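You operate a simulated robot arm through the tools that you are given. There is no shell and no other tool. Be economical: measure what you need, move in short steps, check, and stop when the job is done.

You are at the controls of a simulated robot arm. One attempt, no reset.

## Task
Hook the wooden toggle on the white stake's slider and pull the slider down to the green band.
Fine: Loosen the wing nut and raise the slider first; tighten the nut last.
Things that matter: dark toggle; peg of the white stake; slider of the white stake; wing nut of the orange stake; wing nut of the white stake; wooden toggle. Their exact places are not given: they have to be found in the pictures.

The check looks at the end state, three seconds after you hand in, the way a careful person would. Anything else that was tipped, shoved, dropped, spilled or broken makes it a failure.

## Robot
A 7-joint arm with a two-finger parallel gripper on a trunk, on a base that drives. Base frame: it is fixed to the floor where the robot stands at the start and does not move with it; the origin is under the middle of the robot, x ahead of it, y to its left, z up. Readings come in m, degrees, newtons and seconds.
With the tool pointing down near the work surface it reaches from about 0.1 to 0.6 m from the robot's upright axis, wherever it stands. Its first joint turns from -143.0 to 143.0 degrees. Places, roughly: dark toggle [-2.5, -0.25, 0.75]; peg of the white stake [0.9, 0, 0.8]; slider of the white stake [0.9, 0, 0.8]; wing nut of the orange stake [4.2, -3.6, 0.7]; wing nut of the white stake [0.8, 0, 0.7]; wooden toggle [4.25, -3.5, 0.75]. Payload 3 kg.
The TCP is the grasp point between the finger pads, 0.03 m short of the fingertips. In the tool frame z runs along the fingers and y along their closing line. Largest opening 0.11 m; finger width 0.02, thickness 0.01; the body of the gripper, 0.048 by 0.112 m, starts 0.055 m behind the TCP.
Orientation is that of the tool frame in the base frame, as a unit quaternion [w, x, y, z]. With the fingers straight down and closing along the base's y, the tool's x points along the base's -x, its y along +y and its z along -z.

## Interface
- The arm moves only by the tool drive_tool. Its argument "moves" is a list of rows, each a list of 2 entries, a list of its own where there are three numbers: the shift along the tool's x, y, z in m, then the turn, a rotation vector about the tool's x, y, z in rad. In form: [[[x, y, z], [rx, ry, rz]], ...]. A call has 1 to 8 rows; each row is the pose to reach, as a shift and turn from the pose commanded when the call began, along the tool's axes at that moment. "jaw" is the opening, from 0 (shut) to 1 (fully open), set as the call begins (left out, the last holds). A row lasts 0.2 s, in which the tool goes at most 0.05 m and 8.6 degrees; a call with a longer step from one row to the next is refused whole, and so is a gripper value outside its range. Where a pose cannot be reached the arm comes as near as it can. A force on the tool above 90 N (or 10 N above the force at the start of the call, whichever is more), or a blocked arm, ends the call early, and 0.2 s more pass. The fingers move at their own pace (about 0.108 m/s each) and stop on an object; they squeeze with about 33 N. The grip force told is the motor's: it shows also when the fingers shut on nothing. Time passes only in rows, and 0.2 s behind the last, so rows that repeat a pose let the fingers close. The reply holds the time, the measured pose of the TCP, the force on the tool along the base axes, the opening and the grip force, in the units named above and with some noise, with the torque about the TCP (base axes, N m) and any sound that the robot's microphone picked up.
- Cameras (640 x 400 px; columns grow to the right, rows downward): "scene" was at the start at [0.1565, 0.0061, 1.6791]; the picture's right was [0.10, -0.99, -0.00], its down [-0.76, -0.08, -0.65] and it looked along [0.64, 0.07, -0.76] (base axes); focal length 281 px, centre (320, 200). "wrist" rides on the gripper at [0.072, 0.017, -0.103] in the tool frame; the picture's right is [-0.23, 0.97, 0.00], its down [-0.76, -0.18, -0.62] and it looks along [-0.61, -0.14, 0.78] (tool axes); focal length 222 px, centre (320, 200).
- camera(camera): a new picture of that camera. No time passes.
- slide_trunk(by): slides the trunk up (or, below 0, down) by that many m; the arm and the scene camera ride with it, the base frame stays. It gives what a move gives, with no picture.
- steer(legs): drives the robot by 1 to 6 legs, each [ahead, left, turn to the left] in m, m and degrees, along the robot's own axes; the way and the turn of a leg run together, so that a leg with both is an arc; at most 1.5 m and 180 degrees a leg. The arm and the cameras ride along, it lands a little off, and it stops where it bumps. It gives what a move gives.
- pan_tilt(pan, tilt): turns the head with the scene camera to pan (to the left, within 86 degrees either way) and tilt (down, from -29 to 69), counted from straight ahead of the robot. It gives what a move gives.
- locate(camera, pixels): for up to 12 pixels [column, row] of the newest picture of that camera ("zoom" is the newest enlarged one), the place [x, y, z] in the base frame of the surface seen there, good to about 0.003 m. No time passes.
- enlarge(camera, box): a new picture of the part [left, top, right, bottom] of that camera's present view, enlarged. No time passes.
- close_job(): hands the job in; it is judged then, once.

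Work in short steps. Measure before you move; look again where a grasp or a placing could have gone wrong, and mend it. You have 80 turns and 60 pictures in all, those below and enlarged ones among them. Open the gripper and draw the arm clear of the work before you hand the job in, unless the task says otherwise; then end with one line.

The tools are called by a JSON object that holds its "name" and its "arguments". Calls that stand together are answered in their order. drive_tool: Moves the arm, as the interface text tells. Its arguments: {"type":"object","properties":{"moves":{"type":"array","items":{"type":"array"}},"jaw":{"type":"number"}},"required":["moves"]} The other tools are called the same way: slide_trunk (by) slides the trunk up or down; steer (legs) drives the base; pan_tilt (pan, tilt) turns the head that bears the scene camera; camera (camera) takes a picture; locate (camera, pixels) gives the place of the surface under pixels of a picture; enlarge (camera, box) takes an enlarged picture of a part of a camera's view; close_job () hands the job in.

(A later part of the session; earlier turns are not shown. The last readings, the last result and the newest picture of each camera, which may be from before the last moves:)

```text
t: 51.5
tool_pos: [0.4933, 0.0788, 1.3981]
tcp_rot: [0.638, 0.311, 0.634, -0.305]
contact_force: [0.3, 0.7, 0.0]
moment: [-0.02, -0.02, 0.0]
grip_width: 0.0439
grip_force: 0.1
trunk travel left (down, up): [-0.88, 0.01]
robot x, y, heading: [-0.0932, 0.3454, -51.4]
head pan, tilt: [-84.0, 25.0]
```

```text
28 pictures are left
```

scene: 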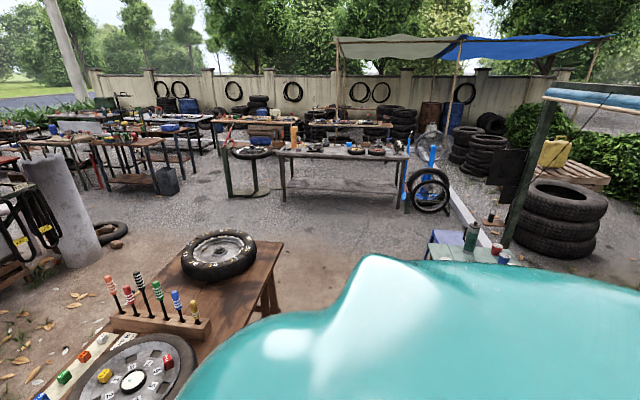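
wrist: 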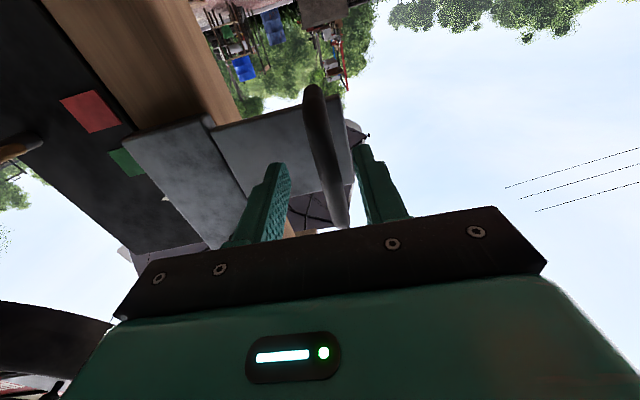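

Open floor lies behind the wheel table. I measure points for a route around it.

{"name": "locate", "arguments": {"camera": "scene", "pixels": [[250, 270], [285, 240], [280, 310], [100, 230], [80, 255], [150, 230], [230, 190], [290, 200], [440, 245], [400, 240], [180, 255], [30, 270]]}}

{"name": "pan_tilt", "arguments": {"pan": -40, "tilt": 20}}

{"name": "camera", "arguments": {"camera": "scene"}}

```text
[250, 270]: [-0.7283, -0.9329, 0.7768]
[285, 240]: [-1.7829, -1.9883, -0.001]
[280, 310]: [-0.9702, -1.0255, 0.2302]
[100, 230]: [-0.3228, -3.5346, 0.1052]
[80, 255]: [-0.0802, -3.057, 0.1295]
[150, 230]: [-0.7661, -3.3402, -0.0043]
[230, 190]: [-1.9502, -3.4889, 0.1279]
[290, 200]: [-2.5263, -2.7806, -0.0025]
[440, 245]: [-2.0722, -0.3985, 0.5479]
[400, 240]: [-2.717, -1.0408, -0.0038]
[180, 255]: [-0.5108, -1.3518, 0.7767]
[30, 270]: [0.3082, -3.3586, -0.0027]
```

```text
t: 52.6
tool_pos: [0.4926, 0.0795, 1.3973]
tcp_rot: [0.638, 0.31, 0.635, -0.305]
contact_force: [-0.6, -0.5, 0.3]
moment: [0.0, 0.02, -0.01]
grip_width: 0.0438
grip_force: 0.1
trunk travel left (down, up): [-0.88, 0.01]
robot x, y, heading: [-0.0975, 0.3423, -51.7]
head pan, tilt: [-40.0, 20.0]
```

```text
27 pictures are left
```

scene: 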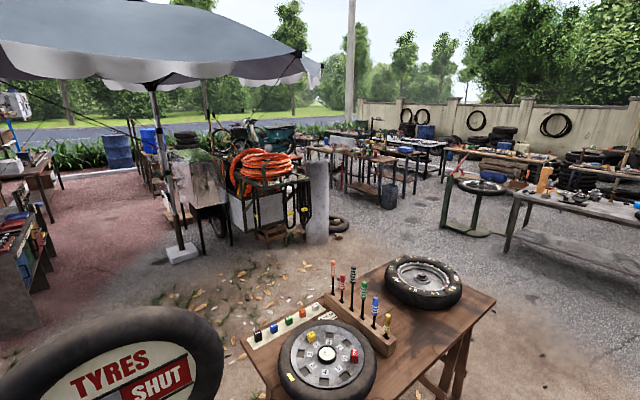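

I measure the obstacles on the far leg: pole base, hose cart, bench, and small tables near the orange stake.

{"name": "locate", "arguments": {"camera": "scene", "pixels": [[183, 252], [240, 235], [300, 235], [215, 225], [30, 325], [45, 240], [30, 270], [195, 230], [62, 188], [270, 290], [490, 300], [385, 270]]}}

{"name": "enlarge", "arguments": {"camera": "scene", "box": [0, 85, 200, 210]}}

```text
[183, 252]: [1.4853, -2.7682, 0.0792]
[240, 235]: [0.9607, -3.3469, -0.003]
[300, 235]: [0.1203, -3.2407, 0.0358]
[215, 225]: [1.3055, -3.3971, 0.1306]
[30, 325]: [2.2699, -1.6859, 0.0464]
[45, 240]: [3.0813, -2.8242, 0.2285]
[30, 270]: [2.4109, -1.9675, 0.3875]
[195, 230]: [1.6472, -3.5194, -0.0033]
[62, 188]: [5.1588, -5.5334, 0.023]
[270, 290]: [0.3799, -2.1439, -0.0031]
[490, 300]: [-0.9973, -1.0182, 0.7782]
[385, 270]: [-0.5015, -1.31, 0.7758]
```

```text
3.20 times, centred on (100, 148) of scene
```

zoom: 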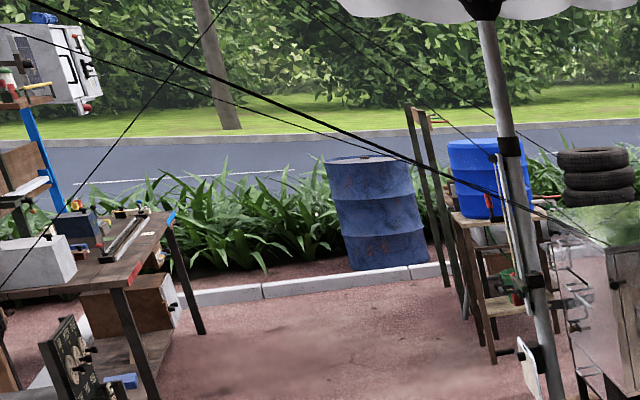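

Route: strafe right past the wheel table to (-1.35,-0.5), then (-1.15,-2.1), then turn to heading 0. I drive that first part.

{"name": "steer", "arguments": {"legs": [[-0.115, -1.48, 0], [0.69, -0.418, 0], [0.69, -0.418, 0], [0, 0, 51.7]]}}

{"name": "pan_tilt", "arguments": {"pan": -12, "tilt": 22}}

{"name": "camera", "arguments": {"camera": "scene"}}

```text
t: 70.3
tool_pos: [-0.5572, -1.7779, 1.3991]
tcp_rot: [0.707, -0.012, 0.707, 0.019]
contact_force: [0.3, -0.5, 1.5]
moment: [-0.02, 0.0, 0.0]
grip_width: 0.044
grip_force: 0.1
trunk travel left (down, up): [-0.88, 0.01]
robot x, y, heading: [-1.1147, -2.101, 2.7]
head pan, tilt: [-40.0, 20.0]
```

```text
t: 71.2
tool_pos: [-0.5585, -1.7792, 1.3995]
tcp_rot: [0.707, -0.013, 0.707, 0.018]
contact_force: [-0.1, -0.3, 0.0]
moment: [-0.01, -0.01, -0.01]
grip_width: 0.0439
grip_force: 0.1
trunk travel left (down, up): [-0.88, 0.01]
robot x, y, heading: [-1.1159, -2.0997, 2.6]
head pan, tilt: [-12.0, 22.0]
```

```text
25 pictures are left
```

scene: 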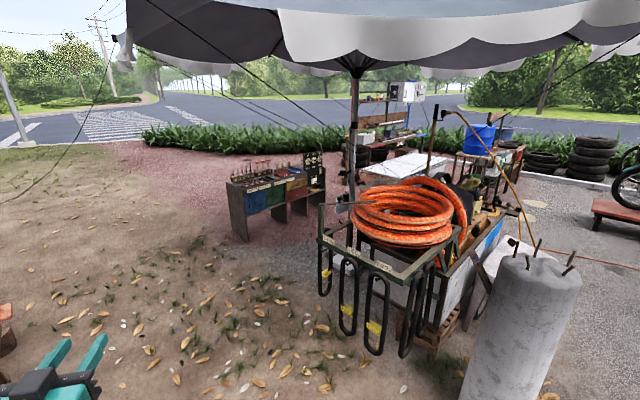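

The awning's valance hangs near my head height; I measure it along with the cords.

{"name": "locate", "arguments": {"camera": "scene", "pixels": [[300, 62], [400, 58], [225, 78], [125, 65], [280, 100], [345, 75], [180, 40], [65, 155], [440, 330], [325, 285], [240, 240], [235, 190]]}}

{"name": "enlarge", "arguments": {"camera": "scene", "box": [130, 30, 450, 230]}}

```text
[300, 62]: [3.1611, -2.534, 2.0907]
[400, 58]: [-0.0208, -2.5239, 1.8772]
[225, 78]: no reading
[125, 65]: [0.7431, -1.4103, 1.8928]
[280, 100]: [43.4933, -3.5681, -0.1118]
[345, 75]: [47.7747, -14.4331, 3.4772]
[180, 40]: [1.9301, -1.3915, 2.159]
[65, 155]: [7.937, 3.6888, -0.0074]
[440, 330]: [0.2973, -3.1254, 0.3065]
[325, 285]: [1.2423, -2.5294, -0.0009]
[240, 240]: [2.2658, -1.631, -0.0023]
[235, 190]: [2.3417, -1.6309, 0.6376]
```

```text
2.00 times, centred on (290, 130) of scene
```

zoom: 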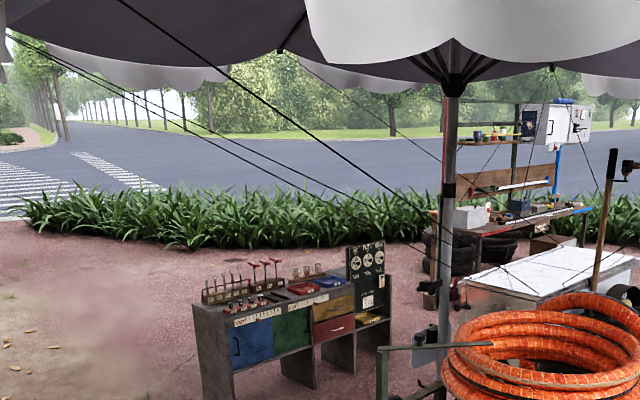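

The awning edge is at 1.88 m and ropes run from its corners down to the pole, so I will lower the trunk to pass well under them. Then I drive to (0.9,-2.0) and turn to heading -60°.

{"name": "slide_trunk", "arguments": {"by": -0.4}}

{"name": "slide_trunk", "arguments": {"by": -0.33}}

{"name": "steer", "arguments": {"legs": [[1.0, 0.01, 0], [1.0, 0.01, 0], [0, 0, -62]]}}

{"name": "pan_tilt", "arguments": {"pan": 20, "tilt": 10}}

{"name": "camera", "arguments": {"camera": "scene"}}

```text
t: 75.1
tool_pos: [-0.5582, -1.7787, 0.9979]
tcp_rot: [0.707, -0.014, 0.707, 0.02]
contact_force: [0.5, -0.1, 0.4]
moment: [-0.05, 0.0, 0.0]
grip_width: 0.0439
grip_force: 0.1
trunk travel left (down, up): [-0.48, 0.41]
robot x, y, heading: [-1.1147, -2.1026, 2.7]
head pan, tilt: [-12.0, 22.0]
```

```text
t: 78.3
tool_pos: [-0.5576, -1.7791, 0.6679]
tcp_rot: [0.707, -0.014, 0.707, 0.018]
contact_force: [0.3, 0.3, 0.7]
moment: [-0.02, -0.01, 0.0]
grip_width: 0.044
grip_force: 0.0
trunk travel left (down, up): [-0.15, 0.74]
robot x, y, heading: [-1.119, -2.1017, 2.7]
head pan, tilt: [-12.0, 22.0]
```

```text
t: 91.0
tool_pos: [1.3955, -2.3934, 0.6682]
tcp_rot: [0.605, 0.372, 0.601, -0.367]
contact_force: [-0.1, 0.4, 0.3]
moment: [0.0, 0.01, 0.02]
grip_width: 0.0439
grip_force: 0.0
trunk travel left (down, up): [-0.15, 0.74]
robot x, y, heading: [0.8705, -2.0186, -62.9]
head pan, tilt: [-12.0, 22.0]
```

```text
t: 92.0
tool_pos: [1.3952, -2.3948, 0.6674]
tcp_rot: [0.605, 0.372, 0.601, -0.366]
contact_force: [0.2, -0.4, -0.1]
moment: [0.0, -0.01, 0.01]
grip_width: 0.044
grip_force: 0.1
trunk travel left (down, up): [-0.15, 0.74]
robot x, y, heading: [0.872, -2.0208, -63.2]
head pan, tilt: [20.0, 10.0]
```

```text
23 pictures are left
```

scene: 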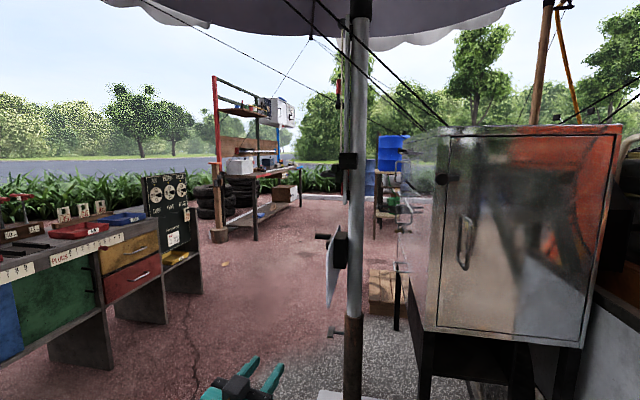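

The orange stake's base is at (219,236). I enlarge it.

{"name": "enlarge", "arguments": {"camera": "scene", "box": [195, 90, 315, 250]}}

```text
2.50 times, centred on (255, 170) of scene
```

zoom: 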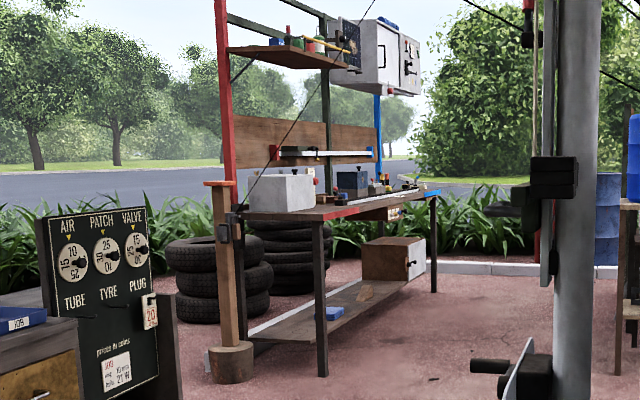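

The orange stake's slider carries a hooked cord at zoom (240,207). I drive closer through the gap: to (1.85,-2.15), then about (2.5,-3.25), turning to heading -15°.

{"name": "steer", "arguments": {"legs": [[0.55, 0.79, 0], [1.19, 0.08, 0], [0, 0, 48]]}}

{"name": "pan_tilt", "arguments": {"pan": 8, "tilt": 12}}

{"name": "camera", "arguments": {"camera": "scene"}}

```text
t: 105.0
tool_pos: [3.0844, -3.0378, 0.6681]
tcp_rot: [0.703, 0.083, 0.702, -0.077]
contact_force: [-0.3, 0.8, -0.3]
moment: [-0.02, 0.01, -0.01]
grip_width: 0.0441
grip_force: 0.0
trunk travel left (down, up): [-0.15, 0.74]
robot x, y, heading: [2.4629, -3.1943, -13.0]
head pan, tilt: [20.0, 10.0]
```

```text
t: 105.7
tool_pos: [3.0854, -3.0381, 0.6685]
tcp_rot: [0.703, 0.084, 0.702, -0.078]
contact_force: [0.2, 0.0, -0.1]
moment: [-0.01, 0.0, -0.02]
grip_width: 0.0441
grip_force: 0.1
trunk travel left (down, up): [-0.15, 0.74]
robot x, y, heading: [2.4617, -3.198, -13.1]
head pan, tilt: [8.0, 12.0]
```

```text
21 pictures are left
```

scene: 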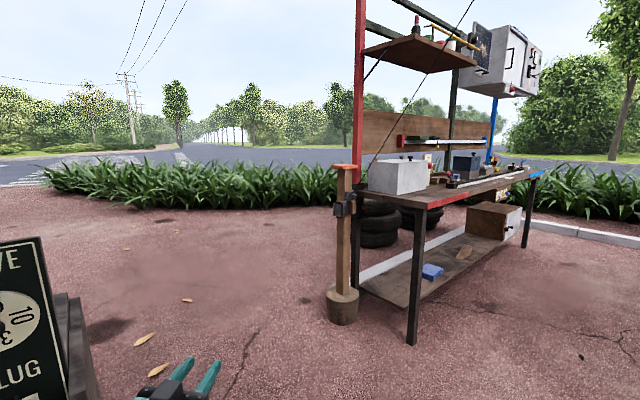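

{"name": "enlarge", "arguments": {"camera": "scene", "box": [315, 140, 395, 240]}}

{"name": "locate", "arguments": {"camera": "zoom", "pixels": [[245, 125], [232, 255], [215, 265], [250, 268], [270, 240], [290, 230], [300, 285], [230, 400], [262, 230]]}}

```text
4.00 times, centred on (355, 190) of scene
```

zoom: 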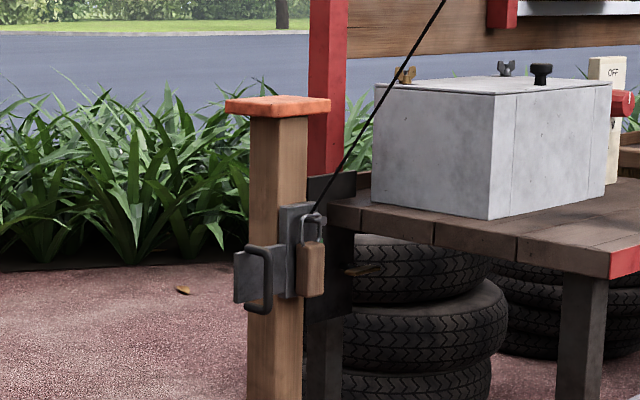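

```text
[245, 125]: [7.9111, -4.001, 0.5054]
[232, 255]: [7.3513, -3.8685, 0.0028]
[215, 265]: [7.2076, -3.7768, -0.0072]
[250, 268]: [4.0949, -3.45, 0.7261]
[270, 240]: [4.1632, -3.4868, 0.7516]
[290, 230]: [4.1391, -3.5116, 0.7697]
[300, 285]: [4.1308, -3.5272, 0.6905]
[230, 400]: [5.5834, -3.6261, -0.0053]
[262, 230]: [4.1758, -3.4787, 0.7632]
```

The orange stake's toggle (312,270) is already rigged on its own cord from the opposite awning corner (about 1.7 m long), which could never reach the white stake. The brown block with a U-bail on the white stake's cap has the same build and carries the white corner's cord, so that is the toggle to hook. I drive back the same way.

{"name": "steer", "arguments": {"legs": [[0, 0, -49], [-1.19, -0.08, 0], [-0.54, -0.79, 0], [0, 0, 64]]}}

```text
t: 121.3
tool_pos: [1.4264, -1.7802, 0.6678]
tcp_rot: [0.707, -0.02, 0.706, 0.026]
contact_force: [0.1, 0.3, 0.4]
moment: [0.02, 0.03, -0.02]
grip_width: 0.0438
grip_force: 0.0
trunk travel left (down, up): [-0.15, 0.74]
robot x, y, heading: [0.8764, -2.1143, 3.7]
head pan, tilt: [8.0, 12.0]
```

I continue back to (-1.12,-2.12) and turn to heading -51.5°.

{"name": "steer", "arguments": {"legs": [[-1.0, 0.06, 0], [-1.0, 0.06, 0], [0, 0, -55]]}}

{"name": "slide_trunk", "arguments": {"by": 0.4}}

{"name": "slide_trunk", "arguments": {"by": 0.33}}

```text
t: 123.8
tool_pos: [1.1054, -1.7738, 0.6608]
tcp_rot: [0.703, -0.03, 0.71, 0.034]
contact_force: [-0.5, 0.3, 0.2]
moment: [0.02, 0.02, -0.02]
grip_width: 0.0442
grip_force: 0.0
trunk travel left (down, up): [-0.15, 0.74]
robot x, y, heading: [0.5529, -2.1229, 5.2]
head pan, tilt: [8.0, 12.0]
stopped in leg 1: the robot was blocked; the commanded pose is now the measured one
```

```text
t: 127.8
tool_pos: [1.106, -1.7735, 0.7121]
tcp_rot: [0.704, -0.029, 0.709, 0.033]
contact_force: [-0.2, -0.5, -0.4]
moment: [0.02, -0.02, 0.06]
grip_width: 0.0438
grip_force: 0.1
trunk travel left (down, up): [-0.2, 0.69]
robot x, y, heading: [0.557, -2.1214, 5.1]
head pan, tilt: [8.0, 12.0]
stopped: the arm was blocked; the commanded pose is now the measured one
```

```text
t: 131.3
tool_pos: [1.1051, -1.7745, 0.713]
tcp_rot: [0.703, -0.029, 0.709, 0.033]
contact_force: [0.1, -0.3, 0.0]
moment: [0.02, 0.02, -0.01]
grip_width: 0.0442
grip_force: 0.0
trunk travel left (down, up): [-0.201, 0.689]
robot x, y, heading: [0.556, -2.119, 5.3]
head pan, tilt: [8.0, 12.0]
stopped: the arm was blocked; the commanded pose is now the measured one
```

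I was blocked: something on the right seems to catch the elbow. I lower the trunk back a little and look to the right.

{"name": "slide_trunk", "arguments": {"by": -0.05}}

{"name": "pan_tilt", "arguments": {"pan": -80, "tilt": 40}}

{"name": "camera", "arguments": {"camera": "scene"}}

```text
t: 132.2
tool_pos: [1.1004, -1.7752, 0.6661]
tcp_rot: [0.706, -0.029, 0.707, 0.033]
contact_force: [0.6, 0.3, 0.3]
moment: [0.0, 0.01, -0.01]
grip_width: 0.0442
grip_force: 0.0
trunk travel left (down, up): [-0.151, 0.739]
robot x, y, heading: [0.5539, -2.1176, 5.0]
head pan, tilt: [8.0, 12.0]
```

```text
t: 133.8
tool_pos: [1.1005, -1.7753, 0.6657]
tcp_rot: [0.706, -0.028, 0.707, 0.032]
contact_force: [-0.1, 0.1, -0.2]
moment: [-0.01, 0.0, -0.02]
grip_width: 0.0438
grip_force: 0.0
trunk travel left (down, up): [-0.151, 0.739]
robot x, y, heading: [0.5517, -2.1189, 5.1]
head pan, tilt: [-80.0, 40.0]
```

```text
19 pictures are left
```

scene: 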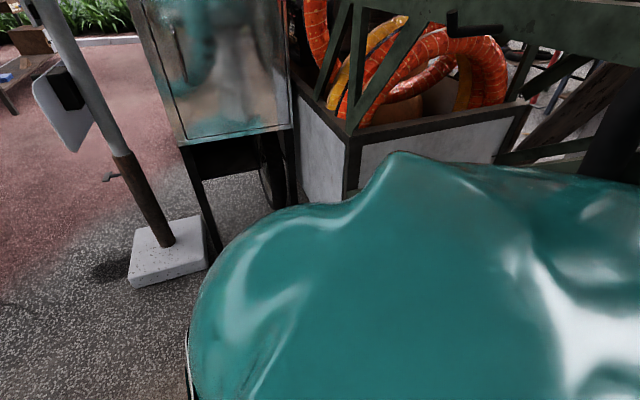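

The body is close to the hose cart's frame. I move left 0.15 first, then back along y≈-1.97.

{"name": "steer", "arguments": {"legs": [[0.0, 0.15, -3]]}}

{"name": "steer", "arguments": {"legs": [[-0.85, 0.0, 0], [-0.85, -0.02, 0], [0, 0, -53.5]]}}

{"name": "slide_trunk", "arguments": {"by": 0.4}}

{"name": "slide_trunk", "arguments": {"by": 0.33}}

```text
t: 135.2
tool_pos: [1.1077, -1.6554, 0.6683]
tcp_rot: [0.707, -0.011, 0.707, 0.016]
contact_force: [-0.2, -0.4, 0.0]
moment: [0.0, 0.0, -0.02]
grip_width: 0.0442
grip_force: 0.0
trunk travel left (down, up): [-0.151, 0.739]
robot x, y, heading: [0.5436, -1.9738, 2.3]
head pan, tilt: [-80.0, 40.0]
```

```text
t: 146.3
tool_pos: [-0.5734, -2.3321, 0.668]
tcp_rot: [0.64, 0.305, 0.637, -0.301]
contact_force: [0.4, -0.3, 0.1]
moment: [-0.03, 0.04, 0.02]
grip_width: 0.0442
grip_force: 0.1
trunk travel left (down, up): [-0.151, 0.739]
robot x, y, heading: [-1.1646, -2.0805, -50.8]
head pan, tilt: [-80.0, 40.0]
```

```text
t: 150.2
tool_pos: [-0.5745, -2.3327, 1.0677]
tcp_rot: [0.641, 0.305, 0.637, -0.3]
contact_force: [0.2, -0.3, -0.9]
moment: [0.02, 0.02, 0.04]
grip_width: 0.0441
grip_force: 0.1
trunk travel left (down, up): [-0.551, 0.339]
robot x, y, heading: [-1.1627, -2.0736, -51.2]
head pan, tilt: [-80.0, 40.0]
```

```text
t: 153.4
tool_pos: [-0.5732, -2.3322, 1.3977]
tcp_rot: [0.64, 0.305, 0.638, -0.301]
contact_force: [-0.6, 0.4, -0.1]
moment: [0.02, 0.01, 0.0]
grip_width: 0.044
grip_force: 0.1
trunk travel left (down, up): [-0.881, 0.009]
robot x, y, heading: [-1.1672, -2.076, -50.6]
head pan, tilt: [-80.0, 40.0]
```

Clear now. I drive to (-1.35,-0.5) and turn right there so I can glance at the dark toggle before finishing.

{"name": "steer", "arguments": {"legs": [[-0.67, 0.425, 0], [-0.67, 0.425, 0], [0, 0, -62]]}}

{"name": "pan_tilt", "arguments": {"pan": -75, "tilt": 32}}

{"name": "camera", "arguments": {"camera": "scene"}}

```text
t: 164.3
tool_pos: [-1.296, -1.1363, 1.399]
tcp_rot: [0.385, 0.596, 0.38, -0.594]
contact_force: [-0.3, -0.1, -0.6]
moment: [0.01, -0.01, -0.01]
grip_width: 0.0438
grip_force: 0.1
trunk travel left (down, up): [-0.881, 0.009]
robot x, y, heading: [-1.3275, -0.493, -114.5]
head pan, tilt: [-80.0, 40.0]
```

```text
t: 165.0
tool_pos: [-1.2962, -1.1365, 1.3978]
tcp_rot: [0.386, 0.596, 0.38, -0.593]
contact_force: [0.5, 1.4, 0.0]
moment: [0.01, 0.0, 0.0]
grip_width: 0.0443
grip_force: 0.1
trunk travel left (down, up): [-0.881, 0.009]
robot x, y, heading: [-1.3252, -0.4927, -114.6]
head pan, tilt: [-75.0, 32.0]
```

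```text
18 pictures are left
```

scene: 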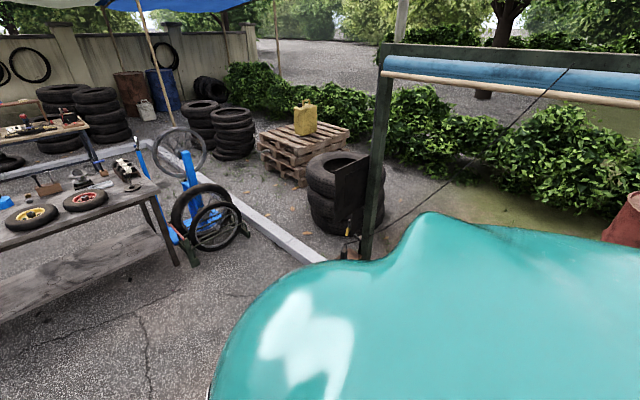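

That third post by the blue roll carries its own toggle, so it is left alone. I drive back to the white stake, facing -52°, to a spot in front of its cap.

{"name": "steer", "arguments": {"legs": [[0, 0, 62.8], [0.1, 1.47, 0]]}}

```text
t: 175.1
tool_pos: [0.4891, -0.0279, 1.398]
tcp_rot: [0.623, 0.339, 0.62, -0.335]
contact_force: [0.2, -0.5, -0.2]
moment: [0.0, 0.02, -0.03]
grip_width: 0.0439
grip_force: 0.0
trunk travel left (down, up): [-0.881, 0.009]
robot x, y, heading: [-0.073, 0.286, -56.8]
head pan, tilt: [-75.0, 32.0]
```

Turn 4.8° left, then shift to (0.19,0.36), and look at the stake top.

{"name": "steer", "arguments": {"legs": [[0, 0, 4.8], [0.103, 0.255, 0]]}}

{"name": "slide_trunk", "arguments": {"by": -0.25}}

{"name": "pan_tilt", "arguments": {"pan": 0, "tilt": 30}}

{"name": "camera", "arguments": {"camera": "scene"}}

```text
t: 177.5
tool_pos: [0.7732, 0.091, 1.3967]
tcp_rot: [0.636, 0.314, 0.633, -0.309]
contact_force: [0.2, -0.3, 0.1]
moment: [0.01, -0.01, -0.03]
grip_width: 0.0438
grip_force: 0.0
trunk travel left (down, up): [-0.881, 0.009]
robot x, y, heading: [0.1871, 0.3656, -52.3]
head pan, tilt: [-75.0, 32.0]
```

```text
t: 180.1
tool_pos: [0.7722, 0.0904, 1.1489]
tcp_rot: [0.636, 0.315, 0.633, -0.311]
contact_force: [0.2, 0.0, -0.7]
moment: [0.04, 0.01, -0.02]
grip_width: 0.0441
grip_force: 0.0
trunk travel left (down, up): [-0.631, 0.259]
robot x, y, heading: [0.1923, 0.3606, -52.3]
head pan, tilt: [-75.0, 32.0]
```

```text
t: 181.5
tool_pos: [0.7731, 0.0904, 1.1473]
tcp_rot: [0.636, 0.314, 0.633, -0.31]
contact_force: [0.2, -0.7, -0.2]
moment: [0.0, 0.0, 0.03]
grip_width: 0.0439
grip_force: 0.0
trunk travel left (down, up): [-0.631, 0.259]
robot x, y, heading: [0.1879, 0.365, -52.3]
head pan, tilt: [0.0, 30.0]
```

```text
17 pictures are left
```

scene: 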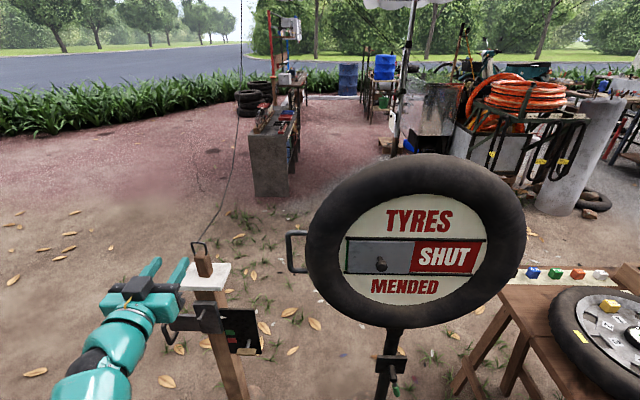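

The cord runs from the bail (198,243) up to the awning. I enlarge the toggle and measure.

{"name": "enlarge", "arguments": {"camera": "scene", "box": [160, 230, 272, 360]}}

{"name": "locate", "arguments": {"camera": "zoom", "pixels": [[180, 82], [192, 100], [195, 130], [163, 60], [205, 55], [165, 44], [195, 42], [215, 100], [210, 90], [225, 250], [190, 240], [285, 330]]}}

```text
3.08 times, centred on (216, 295) of scene
```

zoom: 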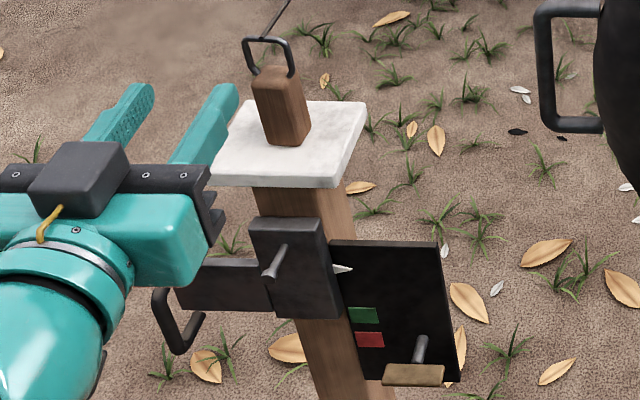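

```text
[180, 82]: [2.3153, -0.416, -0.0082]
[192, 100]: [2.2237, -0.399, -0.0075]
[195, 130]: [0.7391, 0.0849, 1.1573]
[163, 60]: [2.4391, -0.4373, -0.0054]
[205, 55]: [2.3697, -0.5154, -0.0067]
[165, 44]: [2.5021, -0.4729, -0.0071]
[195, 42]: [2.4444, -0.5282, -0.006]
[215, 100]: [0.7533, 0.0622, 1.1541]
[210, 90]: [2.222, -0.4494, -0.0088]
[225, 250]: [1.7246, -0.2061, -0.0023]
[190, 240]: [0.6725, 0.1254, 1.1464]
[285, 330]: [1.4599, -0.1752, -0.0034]
```

It is clearly a loose toggle standing on the cap, with its bail facing the front. I measure it with the right pixels.

{"name": "locate", "arguments": {"camera": "zoom", "pixels": [[266, 85], [283, 135], [260, 100], [290, 85], [305, 125], [280, 72], [245, 50], [291, 55], [268, 40], [268, 274], [281, 252], [343, 269]]}}

```text
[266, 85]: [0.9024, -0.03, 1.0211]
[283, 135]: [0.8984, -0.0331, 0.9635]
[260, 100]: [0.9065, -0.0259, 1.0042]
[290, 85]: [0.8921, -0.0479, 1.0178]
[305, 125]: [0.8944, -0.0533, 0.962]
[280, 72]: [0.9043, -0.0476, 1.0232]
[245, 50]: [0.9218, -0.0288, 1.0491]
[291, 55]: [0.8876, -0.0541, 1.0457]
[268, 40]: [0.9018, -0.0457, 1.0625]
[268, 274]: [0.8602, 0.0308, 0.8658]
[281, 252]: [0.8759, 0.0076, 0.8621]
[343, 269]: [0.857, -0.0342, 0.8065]
```

Block centre ≈ (0.905,-0.042,0.988), bail parallel to the board, peg at u≈0.695, z≈0.866 (peg tip 3 cm off the slider face). I lower the trunk 0.16 and approach with a 6.5 cm opening, stopping the TCP 1.8 cm short of the block centre.

{"name": "slide_trunk", "arguments": {"by": -0.16}}

{"name": "drive_tool", "arguments": {"moves": [[[0, 0.022, 0.0], [0, 0, 0]], [[0, 0.022, 0.04], [0, 0, 0]], [[0, 0.022, 0.08], [0, 0, 0]], [[0, 0.022, 0.12], [0, 0, 0]]], "jaw": 0.6}}

{"name": "enlarge", "arguments": {"camera": "scene", "box": [140, 170, 284, 330]}}

```text
t: 183.3
tool_pos: [0.7735, 0.0888, 0.9879]
tcp_rot: [0.636, 0.314, 0.633, -0.311]
contact_force: [-0.4, 0.1, -0.3]
moment: [0.01, 0.02, -0.02]
grip_width: 0.0441
grip_force: 0.0
trunk travel left (down, up): [-0.471, 0.419]
robot x, y, heading: [0.1906, 0.363, -52.5]
head pan, tilt: [0.0, 30.0]
```

```text
t: 184.3
tool_pos: [0.8627, 0.0096, 0.9902]
tcp_rot: [0.635, 0.314, 0.633, -0.311]
contact_force: [0.2, -0.3, 0.5]
moment: [0.0, 0.01, 0.0]
grip_width: 0.0661
grip_force: 0.0
trunk travel left (down, up): [-0.471, 0.419]
robot x, y, heading: [0.1919, 0.3608, -52.4]
head pan, tilt: [0.0, 30.0]
```

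```text
2.50 times, centred on (212, 250) of scene
```

zoom: 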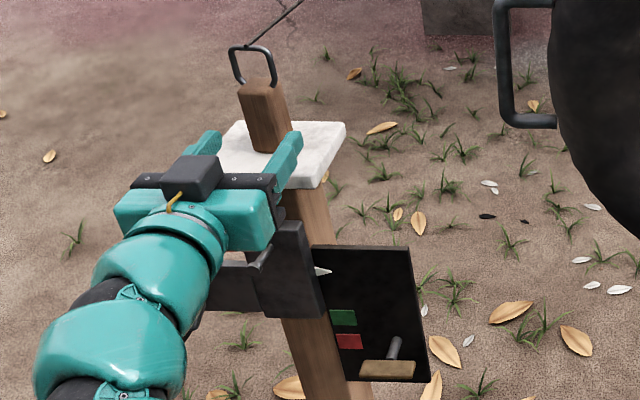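

The block is centred between the fingers. I go 0.047 further and close.

{"name": "drive_tool", "arguments": {"moves": [[[0, 0.001, 0.025], [0, 0, 0]], [[0, 0.001, 0.047], [0, 0, 0]]]}}

{"name": "drive_tool", "arguments": {"moves": [[[0, 0, 0], [0, 0, 0]], [[0, 0, 0], [0, 0, 0]], [[0, 0, 0], [0, 0, 0]]], "jaw": 0}}

{"name": "drive_tool", "arguments": {"moves": [[[-0.02, 0, 0], [0, 0, 0]], [[-0.03, 0, 0], [0, 0, 0]], [[-0.03, 0, -0.035], [0, 0, 0]], [[-0.03, 0, -0.07], [0, 0, 0]], [[-0.03, 0, -0.11], [0, 0, 0]]]}}

{"name": "enlarge", "arguments": {"camera": "scene", "box": [140, 150, 284, 330]}}

```text
t: 184.9
tool_pos: [0.8904, -0.0289, 0.9898]
tcp_rot: [0.636, 0.315, 0.633, -0.311]
contact_force: [0.0, 0.1, -0.3]
moment: [-0.02, 0.02, -0.04]
grip_width: 0.0659
grip_force: 0.0
trunk travel left (down, up): [-0.471, 0.419]
robot x, y, heading: [0.1865, 0.363, -52.4]
head pan, tilt: [0.0, 30.0]
```

```text
t: 185.8
tool_pos: [0.8888, -0.0279, 0.9895]
tcp_rot: [0.636, 0.314, 0.633, -0.31]
contact_force: [0.9, -0.7, 2.6]
moment: [-0.09, -0.07, 0.02]
grip_width: 0.0331
grip_force: 33.4
trunk travel left (down, up): [-0.471, 0.419]
robot x, y, heading: [0.1882, 0.3633, -52.4]
head pan, tilt: [0.0, 30.0]
```

```text
t: 186.9
tool_pos: [0.8253, 0.055, 1.0173]
tcp_rot: [0.635, 0.316, 0.633, -0.31]
contact_force: [0.4, 0.8, 0.0]
moment: [0.03, -0.03, 0.01]
grip_width: 0.033
grip_force: 32.9
trunk travel left (down, up): [-0.471, 0.419]
robot x, y, heading: [0.1847, 0.3601, -52.3]
head pan, tilt: [0.0, 30.0]
```

```text
2.22 times, centred on (212, 240) of scene
```

zoom: 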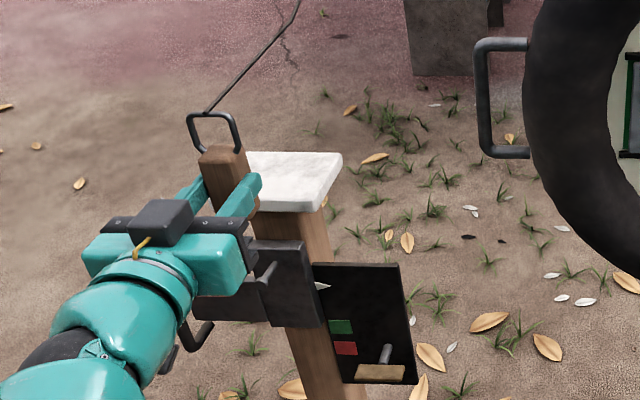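

The toggle is held (33 mm) and off the cap with a slack cord. I back off 1 cm more, and lower 0.20 with a 1.1 cm shift left to face the peg.

{"name": "drive_tool", "arguments": {"moves": [[[0, 0.005, -0.012], [0, 0, 0]], [[0.045, 0.011, -0.012], [0, 0, 0]], [[0.09, 0.011, -0.012], [0, 0, 0]], [[0.135, 0.011, -0.012], [0, 0, 0]], [[0.175, 0.011, -0.012], [0, 0, 0]], [[0.2, 0.011, -0.012], [0, 0, 0]]]}}

{"name": "enlarge", "arguments": {"camera": "scene", "box": [150, 190, 262, 310]}}

```text
t: 188.3
tool_pos: [0.8287, 0.0733, 0.8169]
tcp_rot: [0.636, 0.315, 0.632, -0.31]
contact_force: [-0.3, 0.1, -0.7]
moment: [0.02, 0.0, 0.01]
grip_width: 0.033
grip_force: 33.3
trunk travel left (down, up): [-0.471, 0.419]
robot x, y, heading: [0.1866, 0.364, -52.5]
head pan, tilt: [0.0, 30.0]
```

```text
3.33 times, centred on (206, 250) of scene
```

zoom: 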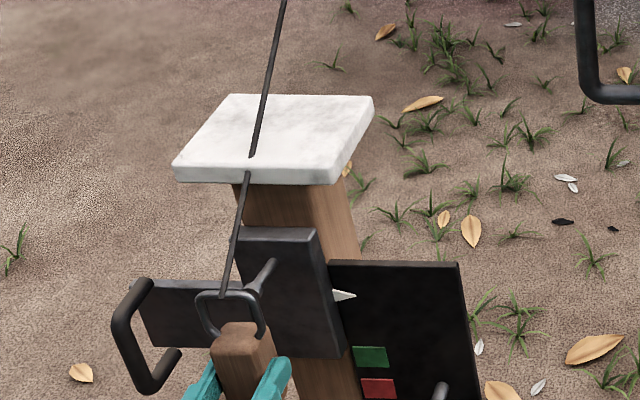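

No tension yet. I measure bail and peg tip for the alignment.

{"name": "locate", "arguments": {"camera": "zoom", "pixels": [[203, 320], [262, 318], [230, 294], [203, 300], [240, 330], [254, 284], [268, 264], [240, 360], [225, 293]]}}

```text
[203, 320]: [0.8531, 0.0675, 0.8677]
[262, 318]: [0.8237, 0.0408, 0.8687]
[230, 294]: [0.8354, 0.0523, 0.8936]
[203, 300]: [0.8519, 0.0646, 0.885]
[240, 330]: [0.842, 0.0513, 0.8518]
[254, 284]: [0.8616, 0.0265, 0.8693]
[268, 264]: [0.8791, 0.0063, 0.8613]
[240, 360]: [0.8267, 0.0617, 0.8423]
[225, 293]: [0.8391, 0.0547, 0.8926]
```

Bail centre u=0.694 vs. peg 0.696, and height fits (0.852–0.888 around 0.866). I push 0.046 forward onto the peg.

{"name": "drive_tool", "arguments": {"moves": [[[0, 0.001, 0.015], [0, 0, 0]], [[0, 0.001, 0.03], [0, 0, 0]], [[0, 0.001, 0.046], [0, 0, 0]]]}}

{"name": "enlarge", "arguments": {"camera": "scene", "box": [160, 220, 250, 310]}}

```text
t: 189.2
tool_pos: [0.8573, 0.0398, 0.8186]
tcp_rot: [0.636, 0.315, 0.633, -0.31]
contact_force: [0.1, -0.9, 0.2]
moment: [0.0, 0.03, -0.03]
grip_width: 0.033
grip_force: 33.0
trunk travel left (down, up): [-0.471, 0.419]
robot x, y, heading: [0.1891, 0.3666, -52.4]
head pan, tilt: [0.0, 30.0]
```

```text
4.44 times, centred on (205, 265) of scene
```

zoom: 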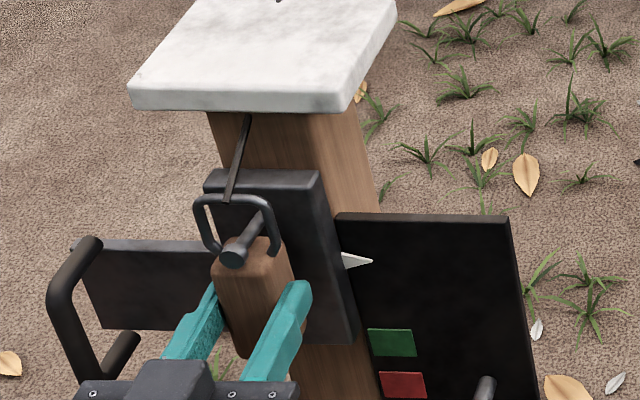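

The peg head pokes through the bail. I release and back away straight.

{"name": "drive_tool", "arguments": {"moves": [[[0, 0, 0], [0, 0, 0]], [[0, 0, 0], [0, 0, 0]], [[0, 0, -0.03], [0, 0, 0]], [[0, 0, -0.06], [0, 0, 0]], [[0, 0, -0.1], [0, 0, 0]]], "jaw": 0.5}}

{"name": "enlarge", "arguments": {"camera": "scene", "box": [160, 220, 250, 310]}}

```text
t: 190.3
tool_pos: [0.7958, 0.1193, 0.8186]
tcp_rot: [0.636, 0.315, 0.633, -0.31]
contact_force: [-0.3, 0.3, 0.3]
moment: [0.01, 0.01, 0.01]
grip_width: 0.0549
grip_force: 0.0
trunk travel left (down, up): [-0.471, 0.419]
robot x, y, heading: [0.1884, 0.3627, -52.5]
head pan, tilt: [0.0, 30.0]
```

```text
4.44 times, centred on (205, 265) of scene
```

zoom: 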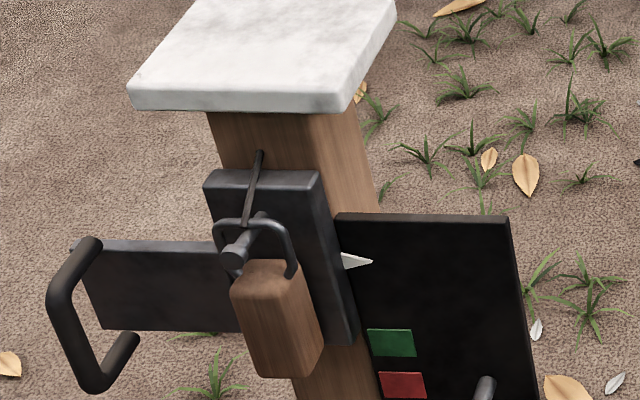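

The toggle hangs properly on the peg. Now the handle: I measure pointer, band and bar, and drive left 0.105 to face the bar (u≈0.805).

{"name": "locate", "arguments": {"camera": "zoom", "pixels": [[345, 255], [345, 268], [358, 262], [392, 330], [392, 356], [374, 343], [55, 300], [75, 350], [95, 245], [123, 340]]}}

{"name": "steer", "arguments": {"legs": [[0, 0.105, 0]]}}

```text
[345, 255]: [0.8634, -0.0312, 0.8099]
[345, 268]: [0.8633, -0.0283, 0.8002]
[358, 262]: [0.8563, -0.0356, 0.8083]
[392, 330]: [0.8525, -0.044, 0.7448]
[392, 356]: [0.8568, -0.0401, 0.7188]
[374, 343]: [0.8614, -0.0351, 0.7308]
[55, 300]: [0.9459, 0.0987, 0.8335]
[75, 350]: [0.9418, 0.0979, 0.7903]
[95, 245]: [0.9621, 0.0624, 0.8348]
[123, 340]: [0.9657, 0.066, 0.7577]
```

```text
t: 191.5
tool_pos: [0.88, 0.1829, 0.8177]
tcp_rot: [0.635, 0.316, 0.632, -0.312]
contact_force: [0.8, -0.6, -0.7]
moment: [-0.02, -0.01, 0.01]
grip_width: 0.055
grip_force: 0.1
trunk travel left (down, up): [-0.471, 0.419]
robot x, y, heading: [0.2717, 0.4282, -52.3]
head pan, tilt: [0.0, 30.0]
```

Pointer z=0.8065, green band centre z≈0.732: 7.5 cm to go. I approach the bar and close.

{"name": "drive_tool", "arguments": {"moves": [[[0.02, 0, 0.03], [0, 0, 0]], [[0.02, 0, 0.07], [0, 0, 0]], [[0.02, 0, 0.106], [0, 0, 0]]]}}

{"name": "drive_tool", "arguments": {"moves": [[[0, 0, 0], [0, 0, 0]], [[0, 0, 0], [0, 0, 0]], [[0, 0, 0], [0, 0, 0]]], "jaw": 0}}

{"name": "drive_tool", "arguments": {"moves": [[[0.01, 0, 0], [0, 0, 0]], [[0.02, 0, 0], [0, 0, 0]], [[0.03, 0, 0], [0, 0, 0]], [[0.04, 0, 0], [0, 0, 0]], [[0.05, 0, 0], [0, 0, 0]], [[0.05, 0, 0], [0, 0, 0]]]}}

{"name": "enlarge", "arguments": {"camera": "scene", "box": [100, 190, 228, 330]}}

```text
t: 192.3
tool_pos: [0.9476, 0.098, 0.7994]
tcp_rot: [0.636, 0.315, 0.633, -0.31]
contact_force: [0.0, 0.5, 0.3]
moment: [0.02, 0.01, 0.01]
grip_width: 0.0551
grip_force: 0.1
trunk travel left (down, up): [-0.471, 0.419]
robot x, y, heading: [0.2751, 0.4252, -52.5]
head pan, tilt: [0.0, 30.0]
```

```text
t: 193.1
tool_pos: [0.9465, 0.0978, 0.8002]
tcp_rot: [0.636, 0.316, 0.632, -0.31]
contact_force: [-7.2, -5.3, -3.3]
moment: [-0.84, -0.16, 0.04]
grip_width: 0.0128
grip_force: 45.2
trunk travel left (down, up): [-0.471, 0.419]
robot x, y, heading: [0.2703, 0.4265, -52.6]
head pan, tilt: [0.0, 30.0]
```

```text
t: 194.5
tool_pos: [0.9468, 0.0976, 0.7477]
tcp_rot: [0.635, 0.315, 0.634, -0.31]
contact_force: [10.5, -14.1, 0.1]
moment: [-0.37, 0.19, 0.01]
grip_width: 0.0129
grip_force: 45.2
trunk travel left (down, up): [-0.471, 0.419]
robot x, y, heading: [0.2704, 0.4251, -52.5]
head pan, tilt: [0.0, 30.0]
```

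```text
2.86 times, centred on (164, 260) of scene
```

zoom: 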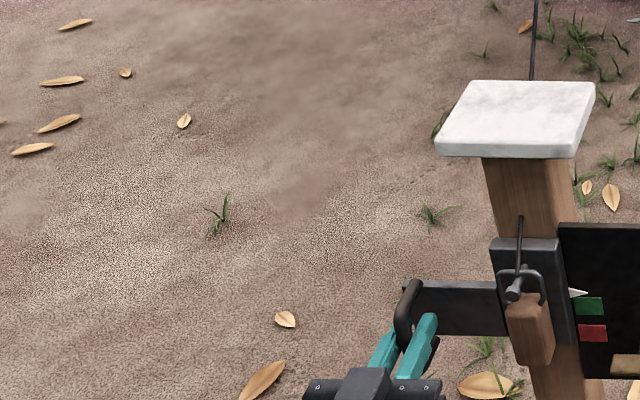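

The slider came down; the pointer is just above the green. I measure the rest.

{"name": "locate", "arguments": {"camera": "zoom", "pixels": [[575, 293], [580, 292], [590, 306], [590, 299], [590, 314], [412, 300]]}}

```text
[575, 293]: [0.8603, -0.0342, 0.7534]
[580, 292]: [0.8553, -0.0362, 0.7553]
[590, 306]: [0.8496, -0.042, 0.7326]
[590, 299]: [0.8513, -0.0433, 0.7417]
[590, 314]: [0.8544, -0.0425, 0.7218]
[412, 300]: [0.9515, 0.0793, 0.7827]
```

Pointer at 0.754, green centre 0.732: another 2.2 cm down.

{"name": "drive_tool", "arguments": {"moves": [[[0.008, 0, 0], [0, 0, 0]], [[0.016, 0, 0], [0, 0, 0]], [[0.022, 0, 0], [0, 0, 0]], [[0.022, 0, 0], [0, 0, 0]]]}}

{"name": "enlarge", "arguments": {"camera": "scene", "box": [180, 220, 252, 310]}}

```text
t: 195.5
tool_pos: [0.9462, 0.0982, 0.7253]
tcp_rot: [0.635, 0.316, 0.633, -0.311]
contact_force: [17.8, -17.3, 3.9]
moment: [-0.86, -0.15, 0.04]
grip_width: 0.0127
grip_force: 45.1
trunk travel left (down, up): [-0.471, 0.419]
robot x, y, heading: [0.2719, 0.4291, -52.6]
head pan, tilt: [0.0, 30.0]
```

```text
4.44 times, centred on (216, 265) of scene
```

zoom: 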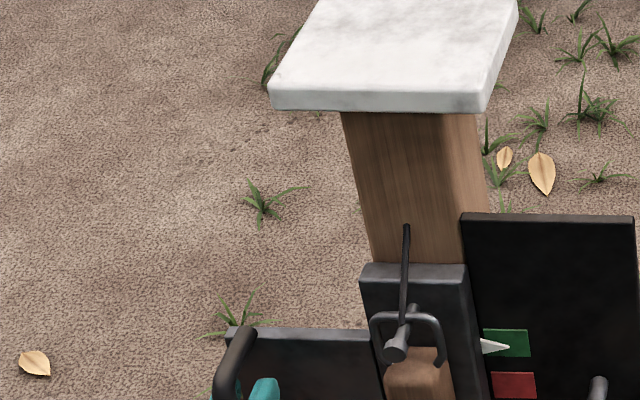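

The pointer lies on the green band. I measure it exactly, then release and check that it stays.

{"name": "locate", "arguments": {"camera": "zoom", "pixels": [[485, 347], [495, 347], [504, 347], [520, 331], [520, 343], [520, 355]]}}

{"name": "drive_tool", "arguments": {"moves": [[[0, 0, 0], [0, 0, 0]], [[0, 0, 0], [0, 0, 0]], [[0, 0, -0.04], [0, 0, 0]], [[0, 0, -0.08], [0, 0, 0]], [[0, 0, -0.12], [0, 0, 0]]], "jaw": 0.45}}

{"name": "enlarge", "arguments": {"camera": "scene", "box": [190, 240, 262, 330]}}

```text
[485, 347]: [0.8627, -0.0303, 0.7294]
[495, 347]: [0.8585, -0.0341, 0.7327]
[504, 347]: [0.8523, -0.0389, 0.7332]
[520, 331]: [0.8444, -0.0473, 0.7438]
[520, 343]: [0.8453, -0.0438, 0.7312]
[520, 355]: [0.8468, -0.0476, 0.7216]
```

```text
t: 196.7
tool_pos: [0.872, 0.1959, 0.7282]
tcp_rot: [0.636, 0.315, 0.632, -0.311]
contact_force: [0.7, 0.0, -0.2]
moment: [0.03, -0.02, -0.01]
grip_width: 0.0493
grip_force: 0.1
trunk travel left (down, up): [-0.471, 0.419]
robot x, y, heading: [0.274, 0.4333, -52.6]
head pan, tilt: [0.0, 30.0]
```

```text
4.44 times, centred on (226, 285) of scene
```

zoom: 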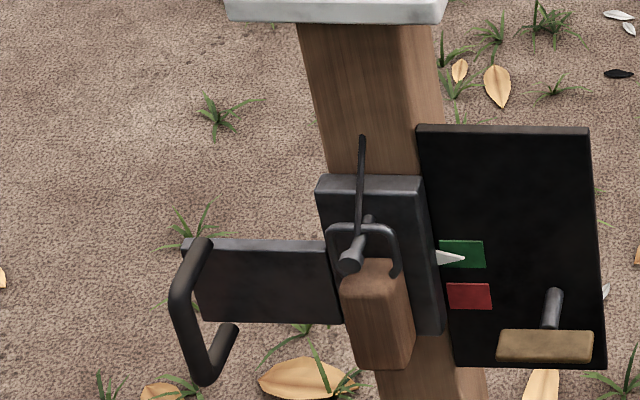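

Pointer (z≈0.732) stays at the centre of the green. Now I drive right 0.214 in front of the nut and roll the gripper -90° to match the horizontal blade.

{"name": "steer", "arguments": {"legs": [[0, -0.214, 0.5]]}}

{"name": "drive_tool", "arguments": {"moves": [[[0, 0, 0], [0, 0, -0.145]], [[0, 0, 0], [0, 0, -0.29]], [[0, 0, 0], [0, 0, -0.435]], [[0, 0, 0], [0, 0, -0.58]], [[0, 0, 0], [0, 0, -0.725]], [[0, 0, 0], [0, 0, -0.87]]]}}

{"name": "drive_tool", "arguments": {"moves": [[[0, 0, 0], [0, 0, -0.145]], [[0, 0, 0], [0, 0, -0.29]], [[0, 0, 0], [0, 0, -0.435]], [[0, 0, 0], [0, 0, -0.58]], [[0, 0, 0], [0, 0, -0.7]]]}}

{"name": "camera", "arguments": {"camera": "scene"}}

```text
t: 198.4
tool_pos: [0.703, 0.0684, 0.7272]
tcp_rot: [0.637, 0.311, 0.635, -0.307]
contact_force: [0.6, 0.2, 0.0]
moment: [0.0, -0.02, -0.01]
grip_width: 0.0497
grip_force: 0.1
trunk travel left (down, up): [-0.471, 0.419]
robot x, y, heading: [0.0985, 0.2898, -51.7]
head pan, tilt: [0.0, 30.0]
```

```text
t: 199.8
tool_pos: [0.7042, 0.0671, 0.7279]
tcp_rot: [0.449, 0.013, 0.707, -0.546]
contact_force: [-0.5, -0.1, -0.8]
moment: [0.0, 0.06, 0.0]
grip_width: 0.0495
grip_force: 0.0
trunk travel left (down, up): [-0.471, 0.419]
robot x, y, heading: [0.097, 0.2903, -51.5]
head pan, tilt: [0.0, 30.0]
```

```text
t: 201.0
tool_pos: [0.7031, 0.0683, 0.7273]
tcp_rot: [0.234, -0.228, 0.669, -0.668]
contact_force: [0.2, -0.3, 0.1]
moment: [0.03, 0.0, 0.01]
grip_width: 0.0493
grip_force: 0.1
trunk travel left (down, up): [-0.471, 0.419]
robot x, y, heading: [0.1002, 0.2941, -51.9]
head pan, tilt: [0.0, 30.0]
```

```text
7 pictures are left
```

scene: 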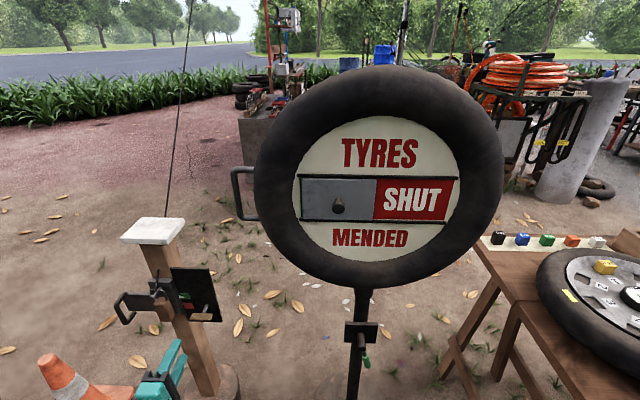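

I locate the blade at (203,317) in this view.

{"name": "locate", "arguments": {"camera": "scene", "pixels": [[196, 317], [203, 317], [210, 317], [206, 307], [203, 319]]}}

```text
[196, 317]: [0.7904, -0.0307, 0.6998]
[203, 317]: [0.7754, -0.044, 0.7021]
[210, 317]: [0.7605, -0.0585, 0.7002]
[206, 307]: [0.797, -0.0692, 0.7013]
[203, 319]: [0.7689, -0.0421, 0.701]
```

Blade centre (0.777,-0.043,0.702). I shift 0.025 down, 0.006 right, and go 0.126 forward, then close.

{"name": "drive_tool", "arguments": {"moves": [[[0.006, 0.025, 0.0], [0, 0, 0]], [[0.006, 0.025, 0.04], [0, 0, 0]], [[0.006, 0.025, 0.08], [0, 0, 0]], [[0.006, 0.025, 0.11], [0, 0, 0]], [[0.006, 0.025, 0.125], [0, 0, 0]]]}}

{"name": "drive_tool", "arguments": {"moves": [[[0, 0, 0], [0, 0, 0]], [[0, 0, 0], [0, 0, 0]], [[0, 0, 0], [0, 0, 0]]], "jaw": 0}}

```text
t: 202.2
tool_pos: [0.7788, -0.0333, 0.7025]
tcp_rot: [0.235, -0.229, 0.669, -0.667]
contact_force: [-1.3, 0.8, 0.0]
moment: [0.01, 0.0, -0.01]
grip_width: 0.0497
grip_force: 0.0
trunk travel left (down, up): [-0.471, 0.419]
robot x, y, heading: [0.102, 0.294, -51.5]
head pan, tilt: [0.0, 30.0]
```

```text
t: 203.0
tool_pos: [0.7775, -0.0327, 0.6994]
tcp_rot: [0.234, -0.23, 0.669, -0.667]
contact_force: [-4.8, 1.6, -11.6]
moment: [0.26, 0.18, 0.05]
grip_width: 0.0115
grip_force: 44.7
trunk travel left (down, up): [-0.471, 0.419]
robot x, y, heading: [0.0989, 0.2919, -51.9]
head pan, tilt: [0.0, 30.0]
```

Gripped (11.5 mm). I turn clockwise in two calls of 45° each, watching the torque.

{"name": "drive_tool", "arguments": {"moves": [[[0, 0.003, 0], [0, 0, 0.12]], [[0, 0.003, 0], [0, 0, 0.24]], [[0, 0.002, 0], [0, 0, 0.36]], [[0, 0.002, 0], [0, 0, 0.48]], [[0, 0.002, 0], [0, 0, 0.6]], [[0, 0.002, 0], [0, 0, 0.72]], [[0, 0.002, 0], [0, 0, 0.8]]]}}

{"name": "drive_tool", "arguments": {"moves": [[[0, 0, 0], [0, 0, 0.12]], [[0, 0, 0], [0, 0, 0.24]], [[0, 0, 0], [0, 0, 0.36]], [[0, 0, 0], [0, 0, 0.48]], [[0, 0, 0], [0, 0, 0.6]], [[0, 0, 0], [0, 0, 0.72]], [[0, 0, 0], [0, 0, 0.8]]]}}

```text
t: 204.6
tool_pos: [0.7774, -0.0325, 0.7008]
tcp_rot: [0.477, 0.049, 0.705, -0.523]
contact_force: [4.1, 2.7, -3.6]
moment: [-0.51, -0.41, 0.55]
grip_width: 0.0115
grip_force: 44.9
trunk travel left (down, up): [-0.471, 0.419]
robot x, y, heading: [0.101, 0.293, -51.8]
head pan, tilt: [0.0, 30.0]
```

```text
t: 206.2
tool_pos: [0.7754, -0.0319, 0.7009]
tcp_rot: [0.643, 0.321, 0.629, -0.297]
contact_force: [4.1, 5.9, 4.9]
moment: [-0.97, -0.71, -0.14]
grip_width: 0.0116
grip_force: 44.8
trunk travel left (down, up): [-0.471, 0.419]
robot x, y, heading: [0.0981, 0.2912, -51.8]
head pan, tilt: [0.0, 30.0]
```

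Torque about the nut axis is still small, so I turn further clockwise until resistance shows.

{"name": "drive_tool", "arguments": {"moves": [[[0, 0, 0], [0, 0, 0.12]], [[0, 0, 0], [0, 0, 0.24]], [[0, 0, 0], [0, 0, 0.36]], [[0, 0, 0], [0, 0, 0.48]]]}}

{"name": "enlarge", "arguments": {"camera": "scene", "box": [100, 250, 244, 360]}}

```text
t: 207.2
tool_pos: [0.7772, -0.0311, 0.698]
tcp_rot: [0.694, 0.461, 0.537, -0.135]
contact_force: [17.8, 6.2, -4.4]
moment: [-1.68, 0.98, -1.04]
grip_width: 0.0189
grip_force: 45.2
trunk travel left (down, up): [-0.471, 0.419]
robot x, y, heading: [0.1, 0.2918, -51.8]
head pan, tilt: [0.0, 30.0]
```

```text
3.64 times, centred on (172, 305) of scene
```

zoom: 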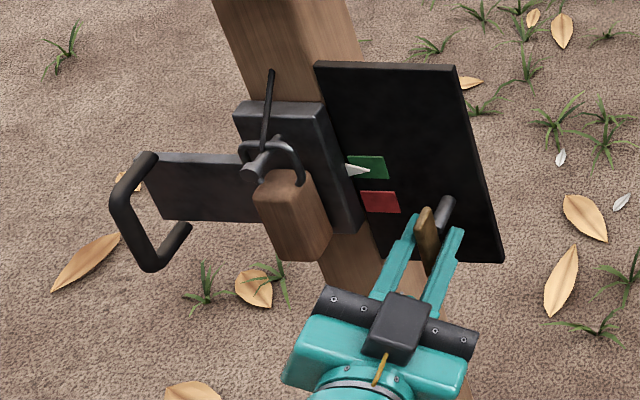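

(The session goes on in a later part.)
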